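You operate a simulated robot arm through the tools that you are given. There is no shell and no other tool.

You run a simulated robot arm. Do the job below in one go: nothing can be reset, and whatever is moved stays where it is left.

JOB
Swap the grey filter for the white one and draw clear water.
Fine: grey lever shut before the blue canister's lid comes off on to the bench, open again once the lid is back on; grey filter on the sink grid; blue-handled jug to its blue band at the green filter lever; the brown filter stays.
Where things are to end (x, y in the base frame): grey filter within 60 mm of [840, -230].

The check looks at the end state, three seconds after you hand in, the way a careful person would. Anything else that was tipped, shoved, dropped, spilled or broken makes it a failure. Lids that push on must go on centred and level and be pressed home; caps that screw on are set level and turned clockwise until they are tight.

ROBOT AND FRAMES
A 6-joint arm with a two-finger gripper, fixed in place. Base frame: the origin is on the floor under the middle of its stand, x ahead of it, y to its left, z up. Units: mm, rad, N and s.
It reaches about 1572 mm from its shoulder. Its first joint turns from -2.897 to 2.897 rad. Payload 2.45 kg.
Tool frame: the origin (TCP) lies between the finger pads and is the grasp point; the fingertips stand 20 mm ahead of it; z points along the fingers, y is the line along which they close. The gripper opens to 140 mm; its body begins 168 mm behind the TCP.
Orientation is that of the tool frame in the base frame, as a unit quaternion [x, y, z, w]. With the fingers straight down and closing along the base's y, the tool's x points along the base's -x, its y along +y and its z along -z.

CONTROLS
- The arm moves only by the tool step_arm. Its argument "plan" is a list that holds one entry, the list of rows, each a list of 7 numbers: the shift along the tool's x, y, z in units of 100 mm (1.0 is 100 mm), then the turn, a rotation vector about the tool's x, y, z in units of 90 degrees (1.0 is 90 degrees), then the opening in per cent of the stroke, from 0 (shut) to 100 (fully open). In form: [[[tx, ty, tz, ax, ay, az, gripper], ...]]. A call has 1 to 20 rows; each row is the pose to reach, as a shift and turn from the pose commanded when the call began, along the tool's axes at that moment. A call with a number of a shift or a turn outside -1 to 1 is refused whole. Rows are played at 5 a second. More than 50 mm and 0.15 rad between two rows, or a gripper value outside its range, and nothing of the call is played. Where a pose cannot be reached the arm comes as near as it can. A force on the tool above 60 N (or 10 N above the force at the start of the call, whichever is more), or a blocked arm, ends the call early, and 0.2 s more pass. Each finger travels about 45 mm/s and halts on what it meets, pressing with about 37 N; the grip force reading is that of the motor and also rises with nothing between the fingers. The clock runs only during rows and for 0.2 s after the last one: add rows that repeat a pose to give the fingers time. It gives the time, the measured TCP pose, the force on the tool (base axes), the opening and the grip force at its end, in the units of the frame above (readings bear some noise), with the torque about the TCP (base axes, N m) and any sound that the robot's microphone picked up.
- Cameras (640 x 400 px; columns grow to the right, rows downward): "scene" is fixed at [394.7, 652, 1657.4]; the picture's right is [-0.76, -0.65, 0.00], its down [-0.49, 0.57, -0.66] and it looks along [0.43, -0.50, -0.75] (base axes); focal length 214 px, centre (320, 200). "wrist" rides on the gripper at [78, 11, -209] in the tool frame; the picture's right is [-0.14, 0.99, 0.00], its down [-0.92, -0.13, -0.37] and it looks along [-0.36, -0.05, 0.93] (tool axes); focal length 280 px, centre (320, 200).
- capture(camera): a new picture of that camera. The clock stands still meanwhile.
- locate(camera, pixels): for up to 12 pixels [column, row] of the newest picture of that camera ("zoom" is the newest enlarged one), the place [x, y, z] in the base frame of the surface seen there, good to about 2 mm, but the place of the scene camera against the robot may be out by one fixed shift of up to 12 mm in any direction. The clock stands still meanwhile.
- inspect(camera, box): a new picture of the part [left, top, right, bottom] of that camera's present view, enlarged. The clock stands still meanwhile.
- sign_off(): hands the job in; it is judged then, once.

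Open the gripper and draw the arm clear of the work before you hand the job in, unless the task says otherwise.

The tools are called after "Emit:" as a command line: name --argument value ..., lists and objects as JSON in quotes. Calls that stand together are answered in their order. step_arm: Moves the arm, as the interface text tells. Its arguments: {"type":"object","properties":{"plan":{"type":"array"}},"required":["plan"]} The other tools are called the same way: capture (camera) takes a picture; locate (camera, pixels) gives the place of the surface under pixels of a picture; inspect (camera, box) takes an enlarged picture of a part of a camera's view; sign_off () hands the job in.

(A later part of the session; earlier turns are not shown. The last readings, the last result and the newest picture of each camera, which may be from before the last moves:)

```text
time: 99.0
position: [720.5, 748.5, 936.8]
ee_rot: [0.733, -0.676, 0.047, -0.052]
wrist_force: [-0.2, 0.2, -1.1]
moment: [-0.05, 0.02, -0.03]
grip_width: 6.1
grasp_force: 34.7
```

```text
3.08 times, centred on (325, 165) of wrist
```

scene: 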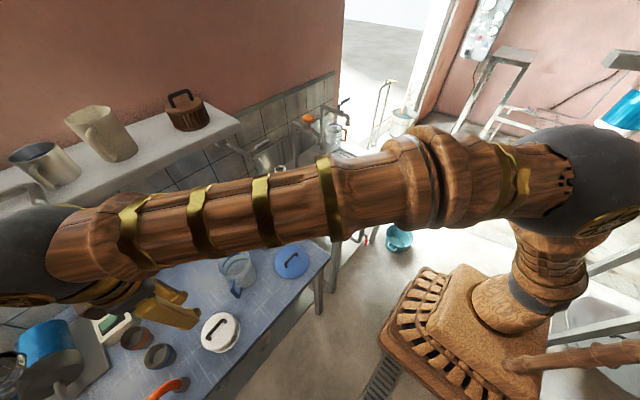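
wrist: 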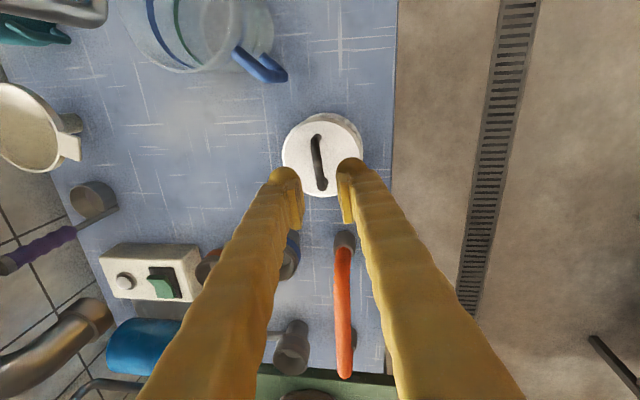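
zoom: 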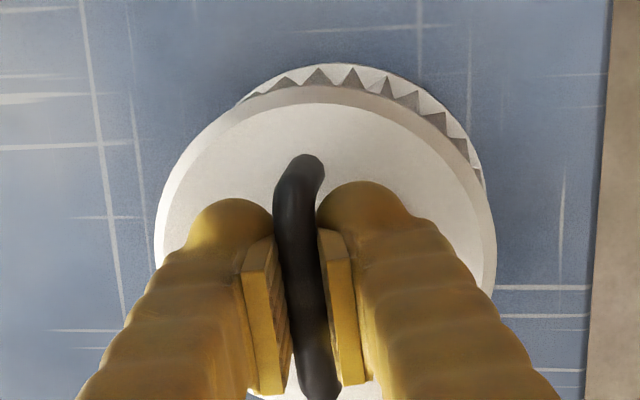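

The white filter lifts cleanly (grip 6.1 mm). I raise it to travel height in gentle moves.

Emit:
step_arm --plan '[[[0, -0.004, -0.03, 0, 0, 0, 0], [0, -0.011, -0.08, 0, 0, 0, 0], [0, -0.021, -0.15, 0, 0, 0, 0], [0, -0.0337, -0.24, 0, 0, 0, 0], [0, -0.0478, -0.34, 0, 0, 0, 0], [0, -0.0618, -0.44, 0, 0, 0, 0], [0, -0.0759, -0.54, 0, 0, 0, 0], [0, -0.09, -0.64, 0, 0, 0, 0], [0, -0.104, -0.74, 0, 0, 0, 0], [0, -0.118, -0.84, 0, 0, 0, 0], [0, -0.1293, -0.92, 0, 0, 0, 0], [0, -0.1364, -0.97, 0, 0, 0, 0], [0, -0.1392, -0.9903, 0, 0, 0, 0]]]'

Emit:
step_arm --plan '[[[0, -0.004, -0.03, 0, 0, 0, 0], [0, -0.011, -0.08, 0, 0, 0, 0], [0, -0.021, -0.15, 0, 0, 0, 0], [0, -0.0337, -0.24, 0, 0, 0, 0], [0, -0.0478, -0.34, 0, 0, 0, 0], [0, -0.0618, -0.44, 0, 0, 0, 0], [0, -0.0759, -0.54, 0, 0, 0, 0], [0, -0.09, -0.64, 0, 0, 0, 0], [0, -0.104, -0.74, 0, 0, 0, 0], [0, -0.118, -0.84, 0, 0, 0, 0], [0, -0.1293, -0.92, 0, 0, 0, 0], [0, -0.1364, -0.97, 0, 0, 0, 0], [0, -0.1392, -0.9903, 0, 0, 0, 0]]]'

Emit:
step_arm --plan '[[[0, -0.004, -0.03, 0, 0, 0, 0], [0, -0.0113, -0.08, 0, 0, 0, 0], [0, -0.0183, -0.13, 0, 0, 0, 0], [0, -0.023, -0.1634, 0, 0, 0, 0]]]'

Emit:
inspect --camera "wrist" --box '[260, 100, 390, 230]'

Emit:
capture --camera "scene"

```text
time: 101.8
position: [719.5, 747.3, 1035.2]
ee_rot: [0.733, -0.677, 0.047, -0.052]
wrist_force: [-0.4, 0.2, -1.0]
moment: [-0.01, 0.01, -0.03]
grip_width: 6.0
grasp_force: 34.0
```

```text
time: 104.6
position: [719.7, 747.2, 1136.4]
ee_rot: [0.733, -0.677, 0.047, -0.052]
wrist_force: [-0.2, 0.5, -1.1]
moment: [0.02, 0.0, 0.01]
grip_width: 6.2
grasp_force: 34.6
```

```text
time: 105.6
position: [720.1, 748.6, 1150.5]
ee_rot: [0.733, -0.677, 0.047, -0.052]
wrist_force: [0.0, -0.5, -1.8]
moment: [0.02, 0.02, 0.02]
grip_width: 6.2
grasp_force: 34.6
```

```text
3.08 times, centred on (325, 165) of wrist
```

zoom: 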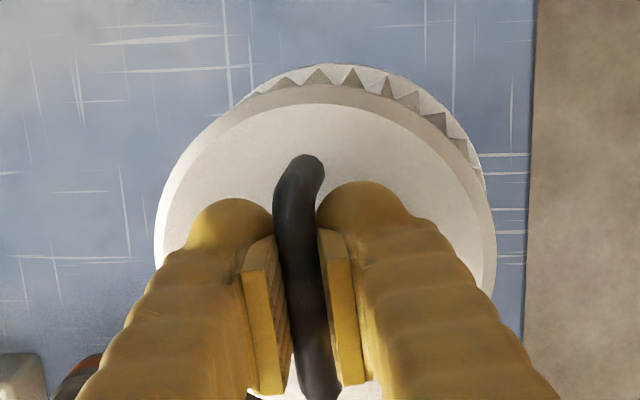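

```text
taken
```

scene: 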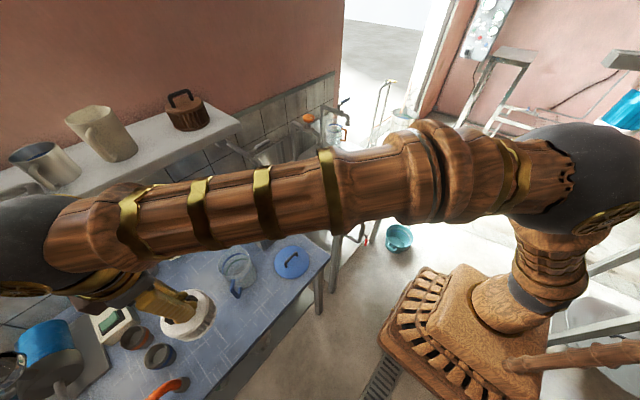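

The white filter hangs level. I yaw back to zero while starting along −y at x≈722, well clear of the spout (x≥815) and jug.

Emit:
step_arm --plan '[[[0.05, 0.004, -0.0005, 0, 0.001, 0.008, 0], [0.15, 0.0117, -0.0016, 0, 0.0025, 0.018, 0], [0.28, 0.0218, -0.003, 0, 0.004, 0.03, 0], [0.4, 0.031, -0.0044, 0, 0.0058, 0.041, 0], [0.47, 0.0366, -0.005, 0, 0.0067, 0.047, 0], [0.4985, 0.0389, -0.0055, 0, 0.007, 0.0495, 0]]]'

Emit:
step_arm --plan '[[[0.05, 0, 0, 0, 0, 0, 0], [0.16, 0, 0, 0, 0, 0, 0], [0.32, 0, 0, 0, 0, 0, 0], [0.48, 0, 0, 0, 0, 0, 0], [0.64, 0, 0, 0, 0, 0, 0], [0.8, 0, 0, 0, 0, 0, 0], [0.92, 0, 0, 0, 0, 0, 0], [0.98, 0, 0, 0, 0, 0, 0], [1.0, 0, 0, 0, 0, 0, 0]]]'

Emit:
step_arm --plan '[[[0.05, 0, 0, 0, 0, 0, 0], [0.16, 0, 0, 0, 0, 0, 0], [0.32, 0, 0, 0, 0, 0, 0], [0.48, 0, 0, 0, 0, 0, 0], [0.64, 0, 0, 0, 0, 0, 0], [0.8, 0, 0, 0, 0, 0, 0], [0.92, 0, 0, 0, 0, 0, 0], [0.98, 0, 0, 0, 0, 0, 0], [1.0, 0, 0, 0, 0, 0, 0]]]'

Emit:
step_arm --plan '[[[0.05, 0, 0, 0, 0, 0, 0], [0.16, 0, 0, 0, 0, 0, 0], [0.32, 0, 0, 0, 0, 0, 0], [0.48, 0, 0, 0, 0, 0, 0], [0.64, 0, 0, 0, 0, 0, 0], [0.78, 0, 0, 0, 0, 0, 0], [0.89, 0, 0, 0, 0, 0, 0], [0.945, 0, 0, 0, 0, 0, 0], [0.965, 0, 0, 0, 0, 0, 0]]]'

Emit:
capture --camera "scene"

Emit:
capture --camera "wrist"

```text
time: 107.0
position: [720.0, 697.9, 1150.9]
ee_rot: [0.706, -0.705, 0.049, -0.049]
wrist_force: [-0.4, -0.4, -2.8]
moment: [-0.01, 0.0, -0.01]
grip_width: 6.0
grasp_force: 35.2
```

```text
time: 109.0
position: [719.8, 598.2, 1151.1]
ee_rot: [-0.705, 0.705, -0.048, 0.05]
wrist_force: [-0.1, 0.2, -1.8]
moment: [0.0, -0.01, -0.04]
grip_width: 6.0
grasp_force: 34.5
```

```text
time: 111.0
position: [722.2, 498.8, 1151.5]
ee_rot: [0.706, -0.705, 0.05, -0.05]
wrist_force: [-0.4, -0.1, -1.5]
moment: [0.01, 0.01, -0.01]
grip_width: 5.9
grasp_force: 33.8
```

```text
time: 113.0
position: [720.4, 402.4, 1152.4]
ee_rot: [0.706, -0.704, 0.049, -0.05]
wrist_force: [0.1, -0.7, -2.1]
moment: [-0.01, 0.0, 0.0]
grip_width: 6.2
grasp_force: 34.4
```

```text
taken
```

scene: 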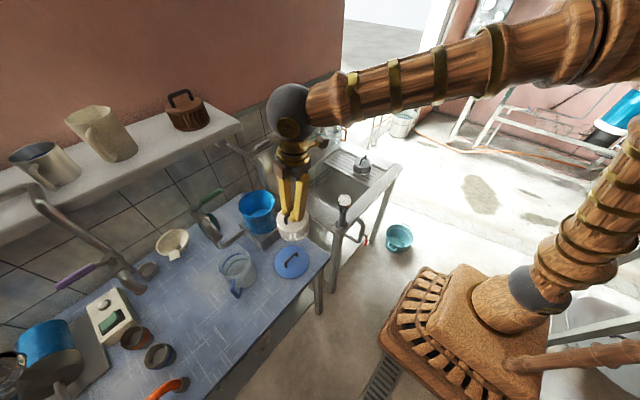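

```text
taken
```

wrist: 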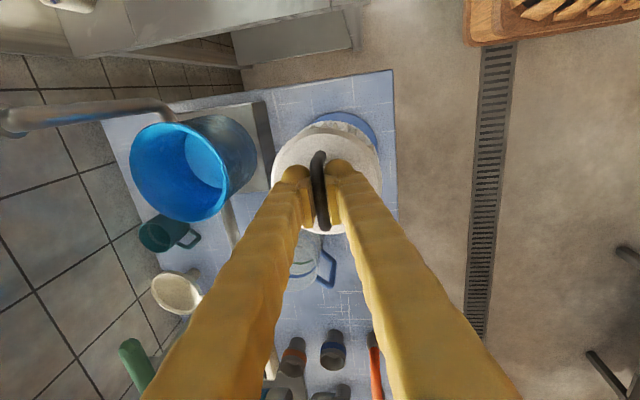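

The filter is at y 402 in front of the canister. I carry it forward over the canister along x.

Emit:
step_arm --plan '[[[0, -0.05, 0.007, 0, 0, 0, 0], [0, -0.158, 0.022, 0, 0, 0, 0], [0, -0.317, 0.0445, 0, 0, 0, 0], [0, -0.475, 0.067, 0, 0, 0, 0], [0, -0.634, 0.089, 0, 0, 0, 0], [0, -0.79, 0.111, 0, 0, 0, 0], [0, -0.91, 0.128, 0, 0, 0, 0], [0, -0.97, 0.136, 0, 0, 0, 0], [0, -0.9903, 0.1392, 0, 0, 0, 0]]]'

Emit:
step_arm --plan '[[[0, -0.05, 0.007, 0, 0, 0, 0], [0, -0.158, 0.022, 0, 0, 0, 0], [0, -0.317, 0.0445, 0, 0, 0, 0], [0, -0.475, 0.067, 0, 0, 0, 0], [0, -0.634, 0.089, 0, 0, 0, 0], [0, -0.79, 0.111, 0, 0, 0, 0], [0, -0.91, 0.128, 0, 0, 0, 0], [0, -0.97, 0.136, 0, 0, 0, 0], [0, -0.9903, 0.1392, 0, 0, 0, 0]]]'

Emit:
step_arm --plan '[[[0, -0.032, 0.0045, 0, 0, 0, 0], [0, -0.0644, 0.009, 0, 0, 0, 0], [0, -0.0644, 0.009, 0, 0, 0, 0]]]'

Emit:
inspect --camera "wrist" --box '[230, 80, 410, 240]'

Emit:
inspect --camera "scene" --box '[210, 120, 310, 240]'

```text
time: 115.0
position: [821.5, 401.5, 1152.1]
ee_rot: [0.706, -0.705, 0.048, -0.05]
wrist_force: [-0.6, 0.4, -2.0]
moment: [0.04, -0.02, 0.01]
grip_width: 5.9
grasp_force: 34.4
```

```text
time: 117.0
position: [920.5, 402.0, 1150.4]
ee_rot: [0.706, -0.705, 0.049, -0.05]
wrist_force: [0.8, -0.5, -1.6]
moment: [-0.03, 0.04, -0.01]
grip_width: 6.4
grasp_force: 33.9
```

```text
time: 117.8
position: [927.5, 401.3, 1151.2]
ee_rot: [0.706, -0.705, 0.049, -0.051]
wrist_force: [0.5, 0.2, -1.0]
moment: [0.03, 0.04, -0.01]
grip_width: 5.8
grasp_force: 34.7
```

```text
2.50 times, centred on (320, 160) of wrist
```

zoom: 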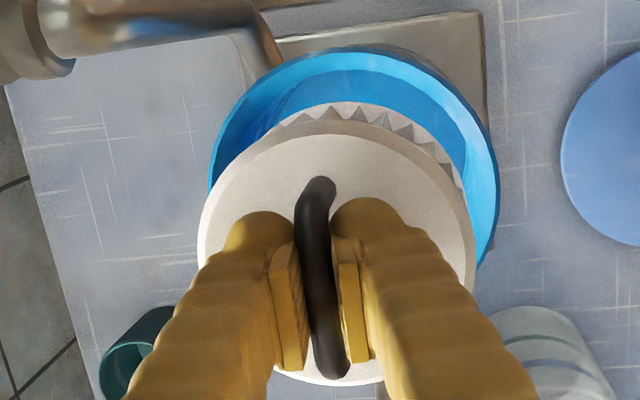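

```text
3.33 times, centred on (260, 180) of scene
```

zoom: 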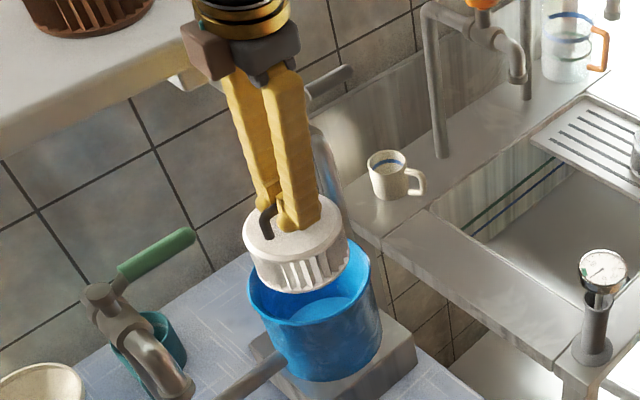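

Same pose as when the grey filter came out. I verify the white filter's centre against the canister's rim using located edge points.

Emit:
locate --camera "zoom" --pixels '[[205, 240], [465, 230], [340, 140], [340, 370], [260, 170], [430, 180], [235, 130], [490, 190], [355, 50], [430, 72], [280, 80], [450, 330]]'

```text
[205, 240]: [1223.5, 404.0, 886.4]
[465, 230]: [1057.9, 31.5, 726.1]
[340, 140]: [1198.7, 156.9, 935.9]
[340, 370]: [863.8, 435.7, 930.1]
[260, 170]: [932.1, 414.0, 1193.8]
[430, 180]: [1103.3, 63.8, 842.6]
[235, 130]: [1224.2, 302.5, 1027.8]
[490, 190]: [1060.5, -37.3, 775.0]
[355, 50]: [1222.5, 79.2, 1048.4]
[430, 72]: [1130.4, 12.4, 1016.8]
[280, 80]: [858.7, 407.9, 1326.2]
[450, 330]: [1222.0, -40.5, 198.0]
```

Those pixels applied to the scene zoom (the newest one). I retake the wrist zoom and locate again.

Emit:
inspect --camera "wrist" --box '[230, 80, 410, 240]'

Emit:
locate --camera "zoom" --pixels '[[205, 245], [468, 245], [340, 142], [330, 375], [260, 175], [430, 185], [214, 180], [494, 190], [355, 52], [430, 72], [280, 82], [480, 255]]'

```text
2.50 times, centred on (320, 160) of wrist
```

zoom: 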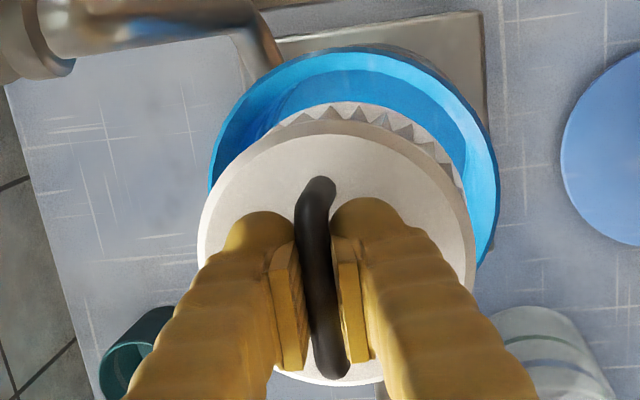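

```text
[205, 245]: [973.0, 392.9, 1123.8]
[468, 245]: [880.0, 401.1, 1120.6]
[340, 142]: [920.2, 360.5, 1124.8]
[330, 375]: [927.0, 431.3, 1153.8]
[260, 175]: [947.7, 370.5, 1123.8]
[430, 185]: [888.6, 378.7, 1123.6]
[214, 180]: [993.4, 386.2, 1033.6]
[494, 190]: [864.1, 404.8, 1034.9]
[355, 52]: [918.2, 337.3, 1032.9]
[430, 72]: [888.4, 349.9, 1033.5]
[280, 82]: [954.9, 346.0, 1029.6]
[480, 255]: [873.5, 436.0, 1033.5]
```

The filter centre is about (927, 403) and the canister centre (928.7, 402): well centred with >10 mm clearance. I lower it 100 mm into the canister gently.

Emit:
step_arm --plan '[[[0, 0.004, 0.03, 0, 0, 0, 0], [0, 0.011, 0.08, 0, 0, 0, 0], [0, 0.021, 0.15, 0, 0, 0, 0], [0, 0.0337, 0.24, 0, 0, 0, 0], [0, 0.0478, 0.34, 0, 0, 0, 0], [0, 0.0618, 0.44, 0, 0, 0, 0], [0, 0.0759, 0.54, 0, 0, 0, 0], [0, 0.09, 0.64, 0, 0, 0, 0], [0, 0.104, 0.74, 0, 0, 0, 0], [0, 0.118, 0.84, 0, 0, 0, 0], [0, 0.1293, 0.92, 0, 0, 0, 0], [0, 0.1364, 0.97, 0, 0, 0, 0], [0, 0.1392, 0.9903, 0, 0, 0, 0]]]'

Emit:
inspect --camera "scene" --box '[220, 150, 310, 230]'

Emit:
inspect --camera "wrist" --box '[230, 80, 410, 240]'

```text
time: 120.6
position: [928.2, 402.6, 1050.3]
ee_rot: [0.706, -0.705, 0.049, -0.05]
wrist_force: [0.7, -0.4, -1.2]
moment: [0.0, -0.05, 0.01]
grip_width: 6.2
grasp_force: 34.1
```

```text
5.00 times, centred on (265, 190) of scene
```

zoom: 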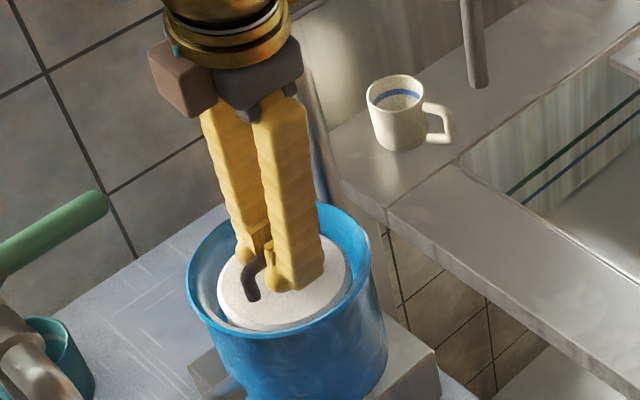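

```text
2.50 times, centred on (320, 160) of wrist
```

zoom: 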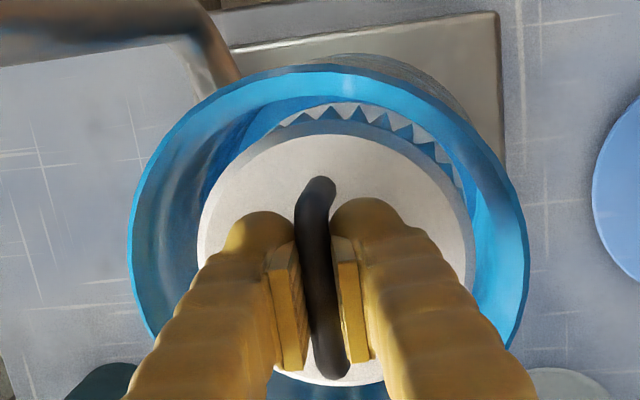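

The filter is inside the canister with even clearance. I lower 33 mm, then creep to the seat.

Emit:
step_arm --plan '[[[0, 0.004, 0.03, 0, 0, 0, 0], [0, 0.0113, 0.08, 0, 0, 0, 0], [0, 0.02, 0.14, 0, 0, 0, 0], [0, 0.0281, 0.2, 0, 0, 0, 0], [0, 0.0366, 0.26, 0, 0, 0, 0], [0, 0.0422, 0.3, 0, 0, 0, 0], [0, 0.0459, 0.327, 0, 0, 0, 0]]]'

Emit:
step_arm --plan '[[[0, 0.0014, 0.0099, 0, 0, 0, 0], [0, 0.0028, 0.0198, 0, 0, 0, 0], [0, 0.0042, 0.0297, 0, 0, 0, 0], [0, 0.0056, 0.0396, 0, 0, 0, 0]]]'

Emit:
step_arm --plan '[[[0, 0.0014, 0.0099, 0, 0, 0, 0], [0, 0.0028, 0.0198, 0, 0, 0, 0], [0, 0.0042, 0.0297, 0, 0, 0, 0]]]'

```text
time: 122.2
position: [927.3, 402.6, 1017.9]
ee_rot: [0.706, -0.705, 0.049, -0.05]
wrist_force: [-0.7, 0.5, -0.8]
moment: [0.0, 0.02, 0.01]
grip_width: 5.7
grasp_force: 34.3
```

```text
time: 123.2
position: [926.4, 401.5, 1014.8]
ee_rot: [0.706, -0.705, 0.049, -0.049]
wrist_force: [0.6, 0.6, -1.5]
moment: [-0.01, 0.01, 0.01]
grip_width: 5.9
grasp_force: 33.7
```

```text
time: 124.0
position: [926.0, 401.1, 1011.0]
ee_rot: [0.706, -0.705, 0.049, -0.05]
wrist_force: [-0.3, 0.1, -1.8]
moment: [0.0, 0.0, 0.01]
grip_width: 5.9
grasp_force: 34.1
```

No contact yet at z 1011. I continue in 0.7–1 mm rows.

Emit:
step_arm --plan '[[[0, 0.0014, 0.0099, 0, 0, 0, 0], [0, 0.0021, 0.0149, 0, 0, 0, 0], [0, 0.0028, 0.0198, 0, 0, 0, 0]]]'

Emit:
step_arm --plan '[[[0, 0.0007, 0.005, 0, 0, 0, 0], [0, 0.0014, 0.0099, 0, 0, 0, 0], [0, 0.0021, 0.0149, 0, 0, 0, 0]]]'

```text
time: 124.8
position: [926.9, 401.7, 1008.9]
ee_rot: [0.705, -0.705, 0.049, -0.05]
wrist_force: [-0.7, -0.1, -1.2]
moment: [-0.01, -0.01, -0.02]
grip_width: 6.0
grasp_force: 34.3
```

```text
time: 125.6
position: [926.7, 402.8, 1010.3]
ee_rot: [0.706, -0.705, 0.049, -0.05]
wrist_force: [-3.7, -3.6, 21.7]
moment: [-0.54, 0.0, -0.09]
grip_width: 6.1
grasp_force: 34.2
```

Contact at z≈1009 with 22 N: the filter is on its seat. I relieve 1 mm, open to 28 mm, and withdraw along the tool axis.

Emit:
step_arm --plan '[[[0, -0.0014, -0.0099, 0, 0, 0, 0], [0, -0.0014, -0.0099, 0, 0, 0, 20], [0, -0.0014, -0.0099, 0, 0, 0, 20], [0, -0.0014, -0.0099, 0, 0, 0, 20], [0, -0.0014, -0.15, 0, 0, 0, 20], [0, -0.0014, -0.4, 0, 0, 0, 20], [0, -0.0014, -0.7, 0, 0, 0, 20], [0, -0.0014, -1.0, 0, 0, 0, 20]]]'

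Emit:
capture --camera "wrist"

Emit:
inspect --camera "wrist" --box '[250, 80, 410, 220]'

Emit:
locate --camera "zoom" --pixels '[[250, 130], [250, 180], [340, 130], [350, 170], [300, 100], [290, 60], [225, 160], [370, 140], [285, 200], [300, 170], [200, 130], [400, 160]]'

```text
time: 127.4
position: [913.7, 399.9, 1106.1]
ee_rot: [0.706, -0.705, 0.049, -0.05]
wrist_force: [-0.9, -0.2, -0.3]
moment: [-0.01, 0.0, 0.01]
grip_width: 27.9
grasp_force: 0.1
```

```text
taken
```

wrist: 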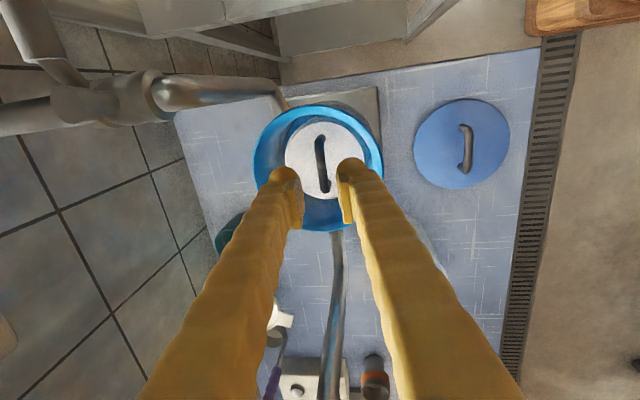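

```text
2.86 times, centred on (330, 150) of wrist
```

zoom: 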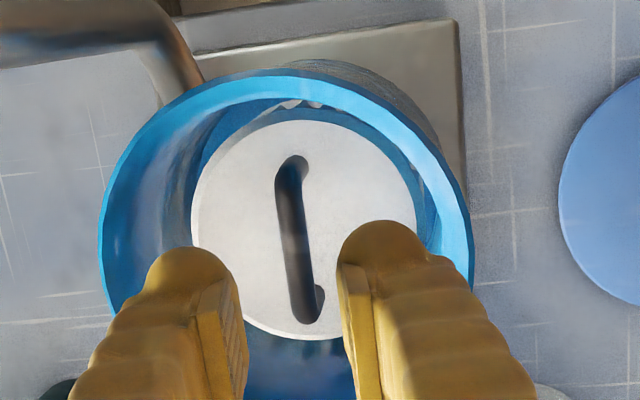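

```text
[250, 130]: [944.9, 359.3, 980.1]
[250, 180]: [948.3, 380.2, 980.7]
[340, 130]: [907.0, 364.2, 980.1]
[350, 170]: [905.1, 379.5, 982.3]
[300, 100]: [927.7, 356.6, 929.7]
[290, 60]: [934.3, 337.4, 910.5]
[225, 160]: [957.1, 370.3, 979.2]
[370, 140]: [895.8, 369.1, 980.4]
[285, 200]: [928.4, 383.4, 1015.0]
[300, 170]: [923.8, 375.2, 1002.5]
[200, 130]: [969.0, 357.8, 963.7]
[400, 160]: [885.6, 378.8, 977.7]
```

The white filter's top is at z≈980.5, same as the grey one was, so it's properly seated. I go back to the lid on the bench.

Emit:
step_arm --plan '[[[-0.057, 0.309, -0.077, 0, 0, 0, 20], [-0.113, 0.618, -0.154, 0, 0, 0, 20], [-0.17, 0.927, -0.231, 0, 0, 0, 20]]]'

Emit:
step_arm --plan '[[[-0.056, 0.3, -0.009, 0, 0, 0, 20], [-0.111, 0.6, -0.017, 0, 0, 0, 20], [-0.167, 0.905, -0.026, 0, 0, 0, 20]]]'

Emit:
step_arm --plan '[[[0, 0.08, 0.29, 0, 0, 0, 20], [0, 0.162, 0.583, 0, 0, 0, 20], [0, 0.162, 0.583, 0, 0, 0, 20]]]'

Emit:
capture --camera "wrist"

Emit:
inspect --camera "wrist" --box '[260, 80, 390, 210]'

Emit:
locate --camera "zoom" --pixels '[[280, 110], [290, 110], [300, 110], [290, 150], [300, 150], [310, 150], [295, 190], [305, 190], [315, 190], [180, 180], [440, 180], [300, 330]]'

```text
time: 128.2
position: [819.4, 418.7, 1113.5]
ee_rot: [0.706, -0.704, 0.048, -0.05]
wrist_force: [-0.3, 0.0, -0.1]
moment: [0.01, 0.01, -0.02]
grip_width: 28.1
grasp_force: 0.1
```

```text
time: 129.0
position: [727.4, 435.0, 1105.3]
ee_rot: [0.706, -0.705, 0.049, -0.051]
wrist_force: [-0.6, 0.1, 0.7]
moment: [0.01, 0.0, 0.02]
grip_width: 27.8
grasp_force: 0.1
```

```text
time: 129.8
position: [721.7, 435.7, 1045.5]
ee_rot: [0.706, -0.705, 0.048, -0.049]
wrist_force: [-0.2, -0.5, -0.3]
moment: [-0.01, -0.04, 0.02]
grip_width: 28.0
grasp_force: 0.1
```

```text
taken
```

wrist: 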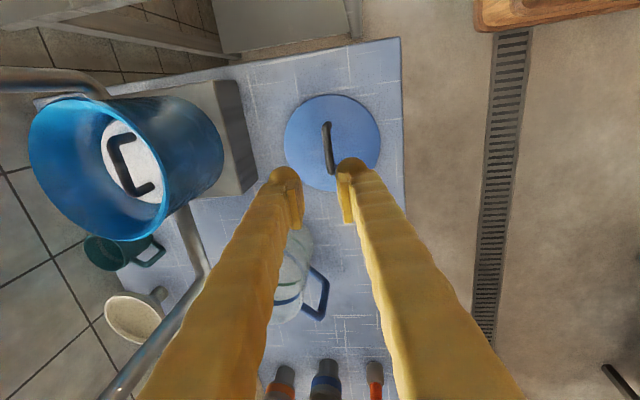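

```text
3.08 times, centred on (325, 145) of wrist
```

zoom: 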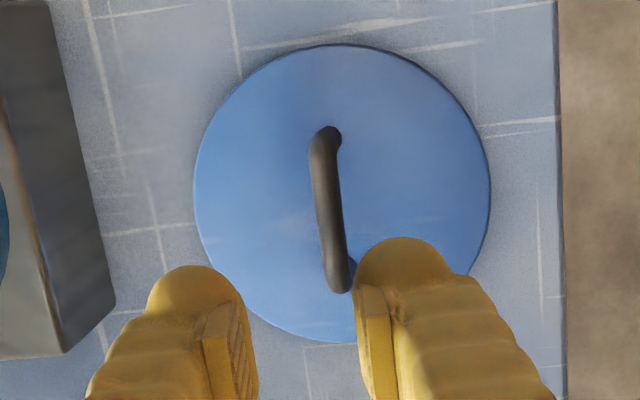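

```text
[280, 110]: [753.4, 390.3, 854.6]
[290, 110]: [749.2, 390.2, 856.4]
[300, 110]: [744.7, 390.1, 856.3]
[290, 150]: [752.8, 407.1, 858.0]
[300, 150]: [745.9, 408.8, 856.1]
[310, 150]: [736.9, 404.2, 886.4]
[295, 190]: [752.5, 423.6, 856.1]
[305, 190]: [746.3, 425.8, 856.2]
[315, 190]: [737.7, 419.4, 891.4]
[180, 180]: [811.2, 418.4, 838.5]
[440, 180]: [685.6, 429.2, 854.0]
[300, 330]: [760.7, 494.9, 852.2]
```

The lid is where I left it. I zoom on its bar for a precise fix before grasping.

Emit:
inspect --camera "wrist" --box '[310, 115, 350, 175]'

Emit:
locate --camera "zoom" --pixels '[[285, 110], [300, 110], [315, 110], [290, 160], [305, 160], [320, 160], [295, 220], [312, 220], [328, 220], [305, 290], [320, 290], [335, 290]]'

```text
6.67 times, centred on (330, 145) of wrist
```

zoom: 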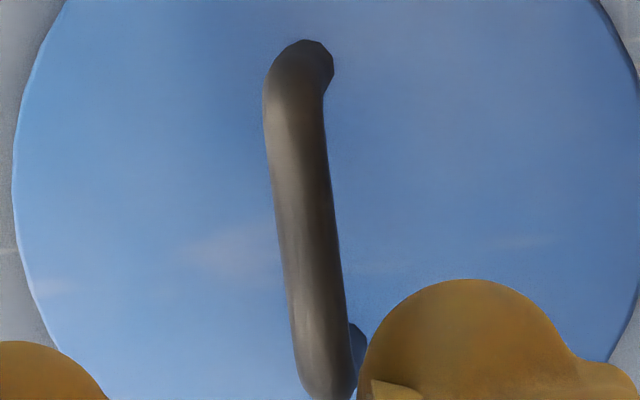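

```text
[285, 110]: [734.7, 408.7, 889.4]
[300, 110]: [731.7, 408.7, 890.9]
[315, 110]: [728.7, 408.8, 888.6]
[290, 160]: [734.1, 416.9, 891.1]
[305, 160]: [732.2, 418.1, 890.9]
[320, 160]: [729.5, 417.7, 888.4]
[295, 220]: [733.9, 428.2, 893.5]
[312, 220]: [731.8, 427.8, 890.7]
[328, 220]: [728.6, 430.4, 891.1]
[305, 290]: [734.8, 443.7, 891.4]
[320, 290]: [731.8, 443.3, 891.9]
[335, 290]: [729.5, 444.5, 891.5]
```

Bar now at x≈732.4, a few mm from my odometry, so the lid shifted slightly on release. I measure the lid's rim circle carefully for its true centre.

Emit:
inspect --camera "wrist" --box '[275, 85, 390, 200]'

Emit:
locate --camera "zoom" --pixels '[[175, 170], [180, 200], [200, 120], [240, 75], [300, 48], [360, 42], [420, 60], [465, 95], [495, 140], [505, 180], [495, 230], [205, 255]]'

```text
3.48 times, centred on (332, 142) of wrist
```

zoom: 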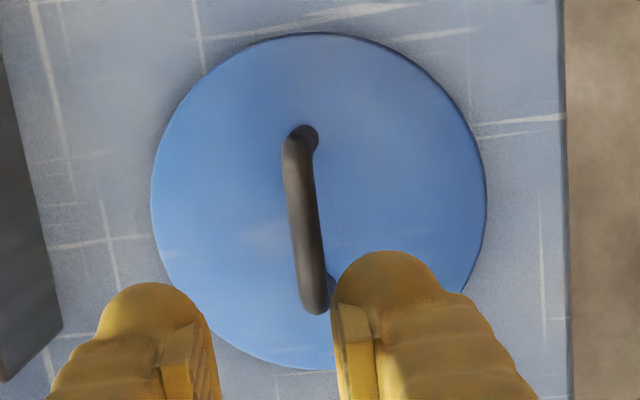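

```text
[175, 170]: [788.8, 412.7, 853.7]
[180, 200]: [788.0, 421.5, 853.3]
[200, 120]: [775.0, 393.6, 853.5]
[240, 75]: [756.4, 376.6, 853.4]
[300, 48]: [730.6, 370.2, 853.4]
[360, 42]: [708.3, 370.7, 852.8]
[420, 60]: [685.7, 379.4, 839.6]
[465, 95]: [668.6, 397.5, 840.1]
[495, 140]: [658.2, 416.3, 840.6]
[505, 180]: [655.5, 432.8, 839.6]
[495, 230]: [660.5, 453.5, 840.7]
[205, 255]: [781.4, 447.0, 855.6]
```

Compared with its seated position, the bar has moved by (−196, +31). I go down onto the bar, centring on x≈732.4.

Emit:
step_arm --plan '[[[0.003, 0.058, 0.3, 0, 0, 0, 20], [0.007, 0.116, 0.601, 0, 0, 0, 20], [0.007, 0.116, 0.601, 0, 0, 0, 20]]]'

Emit:
step_arm --plan '[[[0, 0, 0.3, 0, 0, 0, 20], [0, 0, 0.55, 0, 0, 0, 20], [0, 0, 0.75, 0, 0, 0, 20], [0, 0, 0.9, 0, 0, 0, 20], [0, 0, 1.0, 0, 0, 0, 20]]]'

Emit:
inspect --camera "wrist" --box '[250, 90, 410, 240]'

```text
time: 130.6
position: [720.4, 434.9, 985.7]
ee_rot: [0.706, -0.705, 0.049, -0.05]
wrist_force: [-0.1, 0.2, -0.4]
moment: [0.01, -0.03, 0.0]
grip_width: 27.9
grasp_force: 0.1
```

```text
time: 131.8
position: [732.0, 435.0, 885.9]
ee_rot: [0.706, -0.705, 0.049, -0.05]
wrist_force: [0.8, -0.3, 0.2]
moment: [0.03, -0.01, 0.0]
grip_width: 28.2
grasp_force: 0.0
```

```text
2.67 times, centred on (330, 165) of wrist
```

zoom: 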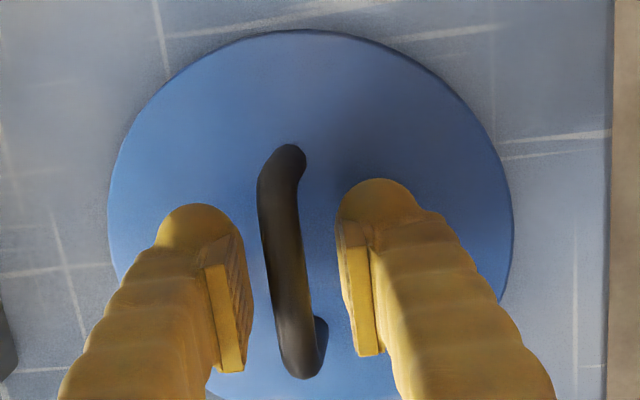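

The bar is centred between the pads. I close, then lift slowly 10 mm.

Emit:
step_arm --plan '[[[0, 0, 0, 0, 0, 0, 0], [0, 0, 0, 0, 0, 0, 0], [0, 0, 0, 0, 0, 0, 0], [0, 0, 0, 0, 0, 0, 0]]]'

Emit:
step_arm --plan '[[[0, -0.0014, -0.0099, 0, 0, 0, 0], [0, -0.0042, -0.0297, 0, 0, 0, 0], [0, -0.007, -0.0495, 0, 0, 0, 0], [0, -0.0104, -0.0743, 0, 0, 0, 0], [0, -0.0139, -0.099, 0, 0, 0, 0]]]'

Emit:
inspect --camera "wrist" --box '[250, 90, 410, 240]'

Emit:
inspect --camera "scene" --box '[230, 190, 350, 290]'

```text
time: 132.8
position: [731.7, 435.5, 885.6]
ee_rot: [0.706, -0.705, 0.048, -0.05]
wrist_force: [0.3, -0.1, 0.1]
moment: [0.0, 0.0, -0.01]
grip_width: 6.5
grasp_force: 34.6
```

```text
time: 134.0
position: [731.6, 433.6, 895.8]
ee_rot: [0.706, -0.705, 0.049, -0.05]
wrist_force: [0.4, -0.1, -0.1]
moment: [-0.02, -0.01, -0.01]
grip_width: 6.5
grasp_force: 34.7
```

```text
2.67 times, centred on (330, 165) of wrist
```

zoom: 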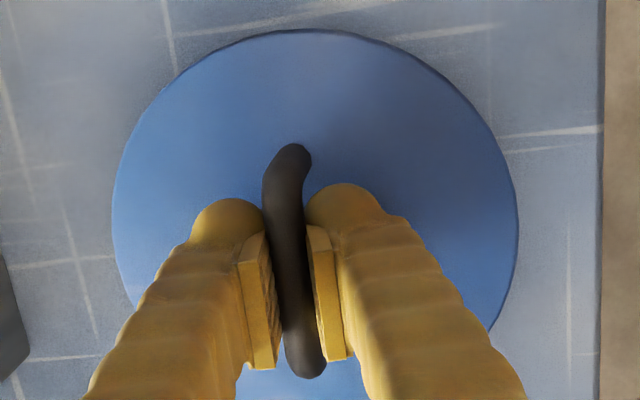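

```text
4.00 times, centred on (290, 240) of scene
```

zoom: 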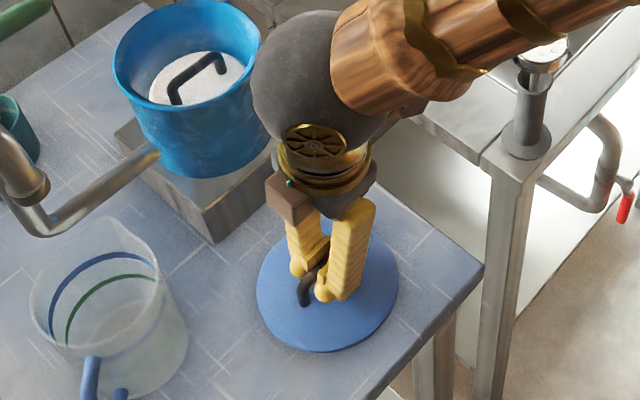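

The lid is held (6.5 mm). I lift it to travel height.

Emit:
step_arm --plan '[[[0, -0.004, -0.03, 0, 0, 0, 0], [0, -0.011, -0.08, 0, 0, 0, 0], [0, -0.021, -0.15, 0, 0, 0, 0], [0, -0.0337, -0.24, 0, 0, 0, 0], [0, -0.0478, -0.34, 0, 0, 0, 0], [0, -0.0618, -0.44, 0, 0, 0, 0], [0, -0.0759, -0.54, 0, 0, 0, 0], [0, -0.09, -0.64, 0, 0, 0, 0], [0, -0.104, -0.74, 0, 0, 0, 0], [0, -0.118, -0.84, 0, 0, 0, 0], [0, -0.1293, -0.92, 0, 0, 0, 0], [0, -0.1364, -0.97, 0, 0, 0, 0], [0, -0.1392, -0.9903, 0, 0, 0, 0]]]'

Emit:
step_arm --plan '[[[0, -0.004, -0.03, 0, 0, 0, 0], [0, -0.011, -0.08, 0, 0, 0, 0], [0, -0.021, -0.15, 0, 0, 0, 0], [0, -0.0337, -0.24, 0, 0, 0, 0], [0, -0.0478, -0.34, 0, 0, 0, 0], [0, -0.0618, -0.44, 0, 0, 0, 0], [0, -0.0759, -0.54, 0, 0, 0, 0], [0, -0.09, -0.64, 0, 0, 0, 0], [0, -0.104, -0.74, 0, 0, 0, 0], [0, -0.118, -0.84, 0, 0, 0, 0], [0, -0.1293, -0.92, 0, 0, 0, 0], [0, -0.1364, -0.97, 0, 0, 0, 0], [0, -0.1392, -0.9903, 0, 0, 0, 0]]]'

Emit:
step_arm --plan '[[[0, -0.004, -0.03, 0, 0, 0, 0], [0, -0.0113, -0.08, 0, 0, 0, 0], [0, -0.0183, -0.13, 0, 0, 0, 0], [0, -0.0209, -0.1485, 0, 0, 0, 0]]]'

```text
time: 136.8
position: [730.7, 434.2, 996.7]
ee_rot: [0.705, -0.705, 0.048, -0.05]
wrist_force: [1.0, -0.3, -1.0]
moment: [0.0, 0.01, 0.02]
grip_width: 6.3
grasp_force: 34.8
```

```text
time: 139.6
position: [732.4, 434.6, 1096.7]
ee_rot: [0.707, -0.704, 0.049, -0.05]
wrist_force: [-0.1, 0.3, -0.4]
moment: [-0.04, 0.05, 0.0]
grip_width: 6.4
grasp_force: 34.9
```

```text
time: 140.6
position: [732.3, 434.4, 1111.0]
ee_rot: [0.706, -0.705, 0.049, -0.049]
wrist_force: [0.0, -0.4, -1.0]
moment: [0.0, 0.01, -0.03]
grip_width: 6.9
grasp_force: 34.7
```

The lid is at travel height. I carry it forward and right over the canister.

Emit:
step_arm --plan '[[[0.008, -0.049, 0.0068, 0, 0, 0, 0], [0.025, -0.155, 0.022, 0, 0, 0, 0], [0.05, -0.31, 0.0436, 0, 0, 0, 0], [0.075, -0.466, 0.0655, 0, 0, 0, 0], [0.1, -0.62, 0.087, 0, 0, 0, 0], [0.124, -0.776, 0.109, 0, 0, 0, 0], [0.143, -0.893, 0.1255, 0, 0, 0, 0], [0.152, -0.95, 0.1335, 0, 0, 0, 0], [0.1555, -0.9705, 0.1364, 0, 0, 0, 0]]]'

Emit:
step_arm --plan '[[[0.008, -0.049, 0.0068, 0, 0, 0, 0], [0.025, -0.155, 0.022, 0, 0, 0, 0], [0.05, -0.31, 0.0436, 0, 0, 0, 0], [0.075, -0.466, 0.0655, 0, 0, 0, 0], [0.1, -0.62, 0.087, 0, 0, 0, 0], [0.124, -0.776, 0.109, 0, 0, 0, 0], [0.143, -0.893, 0.1255, 0, 0, 0, 0], [0.152, -0.95, 0.1335, 0, 0, 0, 0], [0.1555, -0.9705, 0.1364, 0, 0, 0, 0]]]'

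Emit:
inspect --camera "scene" --box '[210, 140, 310, 240]'

Emit:
inspect --camera "wrist" --box '[230, 80, 420, 240]'

Emit:
locate --camera "zoom" --pixels '[[268, 120], [285, 150], [290, 200], [180, 200], [480, 200], [330, 60], [300, 345], [170, 250], [465, 130], [230, 100], [440, 90], [500, 200]]'

```text
time: 142.6
position: [829.0, 418.8, 1111.4]
ee_rot: [0.706, -0.705, 0.048, -0.049]
wrist_force: [-1.1, 0.0, -0.2]
moment: [-0.02, 0.0, 0.04]
grip_width: 6.3
grasp_force: 34.7
```

```text
time: 144.6
position: [928.1, 403.8, 1112.9]
ee_rot: [0.705, -0.705, 0.049, -0.05]
wrist_force: [0.1, -0.3, -1.2]
moment: [-0.02, -0.01, -0.02]
grip_width: 6.1
grasp_force: 35.0
```

```text
4.00 times, centred on (260, 190) of scene
```

zoom: 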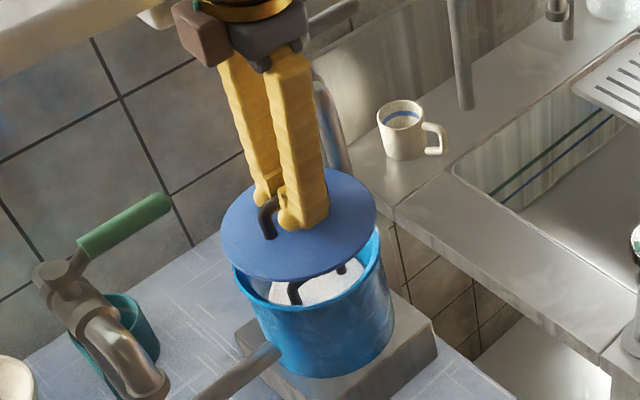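

```text
2.50 times, centred on (325, 160) of wrist
```

zoom: 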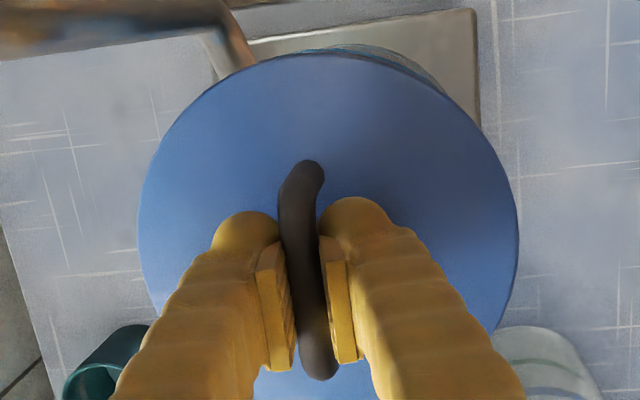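

```text
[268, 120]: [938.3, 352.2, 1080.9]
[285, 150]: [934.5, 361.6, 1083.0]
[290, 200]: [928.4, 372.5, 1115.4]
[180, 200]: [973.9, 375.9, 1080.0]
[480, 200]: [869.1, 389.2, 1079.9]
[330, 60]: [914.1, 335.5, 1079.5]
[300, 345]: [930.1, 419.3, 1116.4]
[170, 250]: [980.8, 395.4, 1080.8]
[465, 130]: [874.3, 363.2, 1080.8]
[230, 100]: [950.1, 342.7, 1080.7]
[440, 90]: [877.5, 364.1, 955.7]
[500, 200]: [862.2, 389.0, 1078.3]
```

The lid's centre (≈925, 400 by this view) matches its original seated reading, within about 1 mm. I nudge −0.8 mm in y and lower 30 mm, then check.

Emit:
step_arm --plan '[[[0.008, 0.004, 0.03, 0, 0, 0, 0], [0.008, 0.011, 0.08, 0, 0, 0, 0], [0.008, 0.0195, 0.139, 0, 0, 0, 0], [0.008, 0.028, 0.2, 0, 0, 0, 0], [0.008, 0.0366, 0.26, 0, 0, 0, 0], [0.008, 0.0418, 0.297, 0, 0, 0, 0]]]'

Emit:
inspect --camera "scene" --box '[230, 170, 290, 240]'

Emit:
inspect --camera "wrist" --box '[230, 80, 420, 240]'

```text
time: 146.0
position: [927.7, 401.7, 1082.3]
ee_rot: [0.706, -0.705, 0.05, -0.051]
wrist_force: [0.1, -0.1, -0.1]
moment: [0.01, 0.02, 0.02]
grip_width: 6.5
grasp_force: 34.2
```

```text
5.71 times, centred on (260, 205) of scene
```

zoom: 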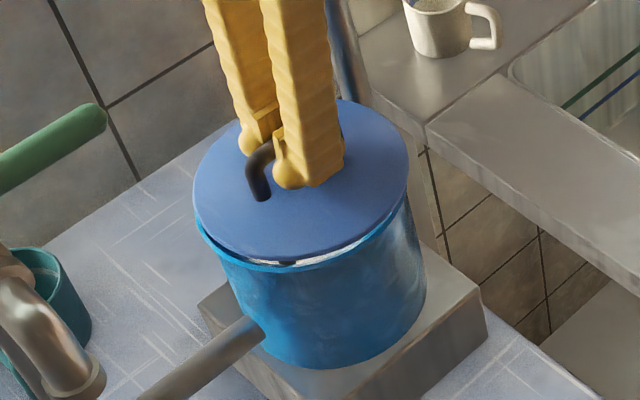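

```text
2.50 times, centred on (325, 160) of wrist
```

zoom: 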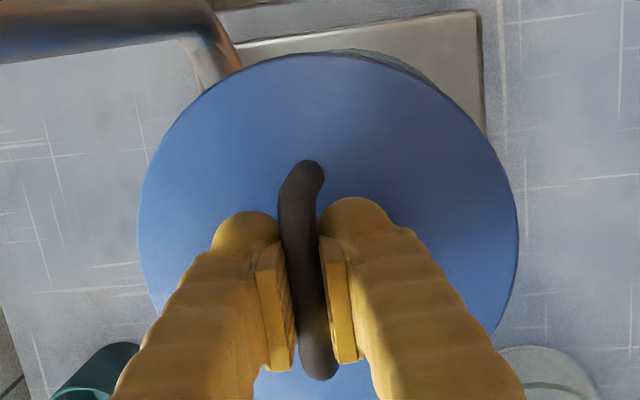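

The lid hovers about 10 mm above the rim and looks concentric. I creep down in 1 mm rows watching the force.

Emit:
step_arm --plan '[[[0, 0.0014, 0.0099, 0, 0, 0, 0], [0, 0.0028, 0.0198, 0, 0, 0, 0], [0, 0.0042, 0.0297, 0, 0, 0, 0], [0, 0.0056, 0.0396, 0, 0, 0, 0], [0, 0.007, 0.0495, 0, 0, 0, 0]]]'

Emit:
step_arm --plan '[[[0, 0.0014, 0.0099, 0, 0, 0, 0], [0, 0.0028, 0.0198, 0, 0, 0, 0], [0, 0.0042, 0.0297, 0, 0, 0, 0]]]'

Emit:
step_arm --plan '[[[0, 0.0014, 0.0099, 0, 0, 0, 0], [0, 0.0028, 0.0198, 0, 0, 0, 0], [0, 0.0042, 0.0297, 0, 0, 0, 0]]]'

Emit:
inspect --camera "scene" --box '[230, 170, 290, 240]'

```text
time: 147.2
position: [928.5, 402.3, 1076.7]
ee_rot: [0.706, -0.705, 0.049, -0.05]
wrist_force: [0.3, -0.7, -0.5]
moment: [0.02, -0.02, 0.04]
grip_width: 6.2
grasp_force: 34.5
```

```text
time: 148.0
position: [927.6, 402.6, 1074.3]
ee_rot: [0.706, -0.705, 0.048, -0.05]
wrist_force: [1.1, 0.7, -0.5]
moment: [0.0, 0.0, -0.02]
grip_width: 6.4
grasp_force: 34.9
```

```text
time: 148.8
position: [928.0, 403.4, 1070.4]
ee_rot: [0.706, -0.705, 0.048, -0.05]
wrist_force: [-0.2, -0.2, -1.6]
moment: [0.01, -0.02, 0.02]
grip_width: 6.5
grasp_force: 34.4
```

```text
5.71 times, centred on (260, 205) of scene
```

zoom: 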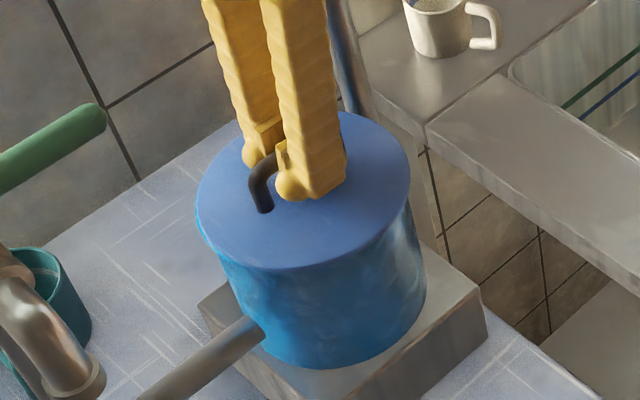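

Still no reaction at z≈1071. I continue in small steps until the lid seats.

Emit:
step_arm --plan '[[[0, 0.0007, 0.005, 0, 0, 0, 0], [0, 0.0014, 0.0099, 0, 0, 0, 0], [0, 0.0021, 0.0149, 0, 0, 0, 0]]]'

Emit:
step_arm --plan '[[[0, 0.0007, 0.005, 0, 0, 0, 0], [0, 0.0014, 0.0099, 0, 0, 0, 0]]]'

Emit:
step_arm --plan '[[[0, 0.0007, 0.005, 0, 0, 0, 0], [0, 0.0014, 0.0099, 0, 0, 0, 0]]]'

```text
time: 149.6
position: [928.3, 402.1, 1070.7]
ee_rot: [0.706, -0.704, 0.05, -0.051]
wrist_force: [-1.9, -3.6, 12.1]
moment: [-0.12, -0.01, -0.02]
grip_width: 6.4
grasp_force: 34.2
```

```text
time: 150.2
position: [929.2, 402.7, 1069.0]
ee_rot: [0.706, -0.705, 0.05, -0.05]
wrist_force: [-1.1, -3.8, 27.5]
moment: [-0.01, 0.0, 0.02]
grip_width: 6.2
grasp_force: 34.2
```

```text
time: 150.8
position: [927.6, 403.0, 1067.9]
ee_rot: [0.706, -0.705, 0.049, -0.05]
wrist_force: [5.0, 1.7, 28.7]
moment: [0.02, -0.02, 0.0]
grip_width: 6.2
grasp_force: 34.1
```

Reaction plateaued at ~28 N. I check the lid's height and level from the scene and wrist views.

Emit:
inspect --camera "scene" --box '[230, 170, 290, 240]'

Emit:
locate --camera "zoom" --pixels '[[205, 200], [230, 240], [290, 262], [350, 245], [395, 200], [405, 160], [370, 130], [220, 170], [300, 230], [240, 225], [350, 200], [300, 250]]'

Emit:
inspect --camera "wrist" --box '[230, 80, 420, 240]'

Emit:
locate --camera "zoom" --pixels '[[180, 200], [480, 200], [330, 70], [170, 250], [465, 130], [230, 100], [500, 200], [490, 260], [250, 150], [420, 150], [160, 280], [300, 120]]'

```text
5.71 times, centred on (260, 205) of scene
```

zoom: 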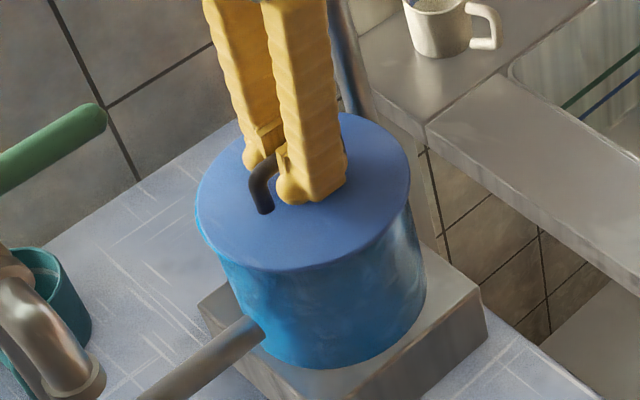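

```text
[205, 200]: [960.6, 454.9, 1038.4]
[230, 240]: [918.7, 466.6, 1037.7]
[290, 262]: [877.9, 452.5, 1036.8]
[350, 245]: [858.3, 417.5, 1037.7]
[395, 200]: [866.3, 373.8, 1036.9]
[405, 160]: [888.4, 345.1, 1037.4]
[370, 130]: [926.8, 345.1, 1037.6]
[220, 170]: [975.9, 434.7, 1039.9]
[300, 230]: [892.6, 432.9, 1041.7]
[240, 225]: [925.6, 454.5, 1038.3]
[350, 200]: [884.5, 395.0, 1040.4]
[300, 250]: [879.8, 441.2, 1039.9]
```

```text
2.50 times, centred on (325, 160) of wrist
```

zoom: 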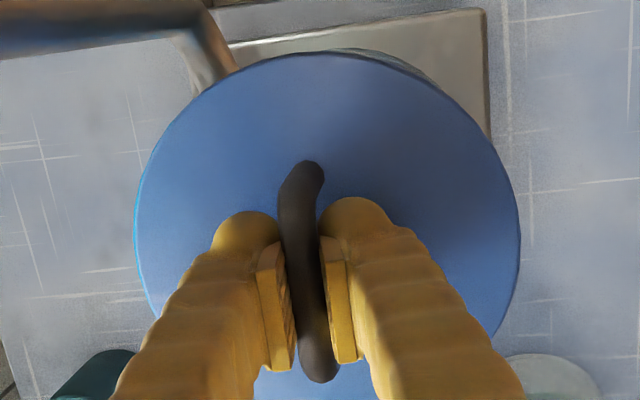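

```text
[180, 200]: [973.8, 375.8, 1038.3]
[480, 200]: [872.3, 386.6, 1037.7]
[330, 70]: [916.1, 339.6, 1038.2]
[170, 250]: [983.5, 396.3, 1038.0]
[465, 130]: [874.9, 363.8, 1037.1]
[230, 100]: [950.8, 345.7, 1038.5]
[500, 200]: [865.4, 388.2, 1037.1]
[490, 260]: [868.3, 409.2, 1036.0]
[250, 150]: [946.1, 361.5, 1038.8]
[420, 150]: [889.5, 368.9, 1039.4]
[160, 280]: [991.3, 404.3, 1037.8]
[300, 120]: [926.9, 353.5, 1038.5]
```

The lid's edge is at z 1037–1038 all round, level, same as originally. I relieve, open and withdraw, then will press it home from the top of the bar.

Emit:
step_arm --plan '[[[0, -0.0028, -0.0198, 0, 0, 0, 0], [0, -0.0028, -0.0198, 0, 0, 0, 20], [0, -0.0028, -0.0198, 0, 0, 0, 20], [0, -0.0028, -0.0198, 0, 0, 0, 20], [0, -0.0028, -0.15, 0, 0, 0, 20], [0, -0.0028, -0.35, 0, 0, 0, 20], [0, -0.0028, -0.6, 0, 0, 0, 20]]]'

Emit:
inspect --camera "wrist" --box '[240, 70, 410, 230]'

Emit:
inspect --camera "scene" --box '[230, 170, 290, 240]'

Emit:
locate --camera "zoom" --pixels '[[205, 200], [230, 240], [290, 262], [350, 245], [395, 200], [405, 160], [370, 130], [220, 170], [300, 230], [240, 225], [350, 200], [300, 250]]'

```text
time: 152.4
position: [918.4, 402.4, 1127.5]
ee_rot: [0.706, -0.704, 0.048, -0.05]
wrist_force: [0.7, -0.2, -0.6]
moment: [0.02, 0.04, -0.01]
grip_width: 28.2
grasp_force: 0.0
```

```text
2.50 times, centred on (325, 150) of wrist
```

zoom: 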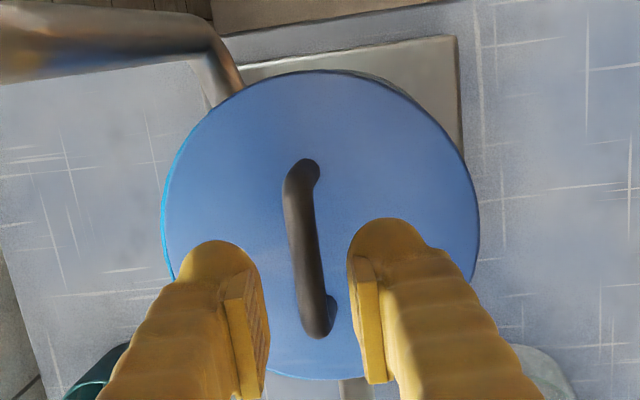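

```text
5.71 times, centred on (260, 205) of scene
```

zoom: 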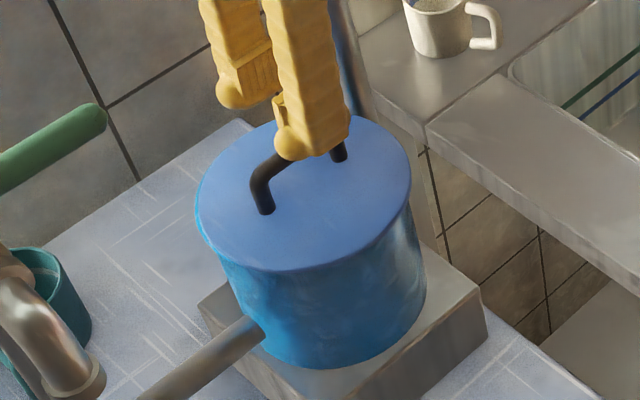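

```text
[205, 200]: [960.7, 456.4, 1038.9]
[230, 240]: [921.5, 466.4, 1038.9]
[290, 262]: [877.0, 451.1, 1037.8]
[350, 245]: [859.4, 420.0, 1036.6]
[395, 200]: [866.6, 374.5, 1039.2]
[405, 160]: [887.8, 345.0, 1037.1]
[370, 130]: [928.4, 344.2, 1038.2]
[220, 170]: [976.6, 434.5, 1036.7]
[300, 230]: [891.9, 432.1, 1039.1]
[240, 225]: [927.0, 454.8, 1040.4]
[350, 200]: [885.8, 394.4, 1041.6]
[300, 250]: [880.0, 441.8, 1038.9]
```

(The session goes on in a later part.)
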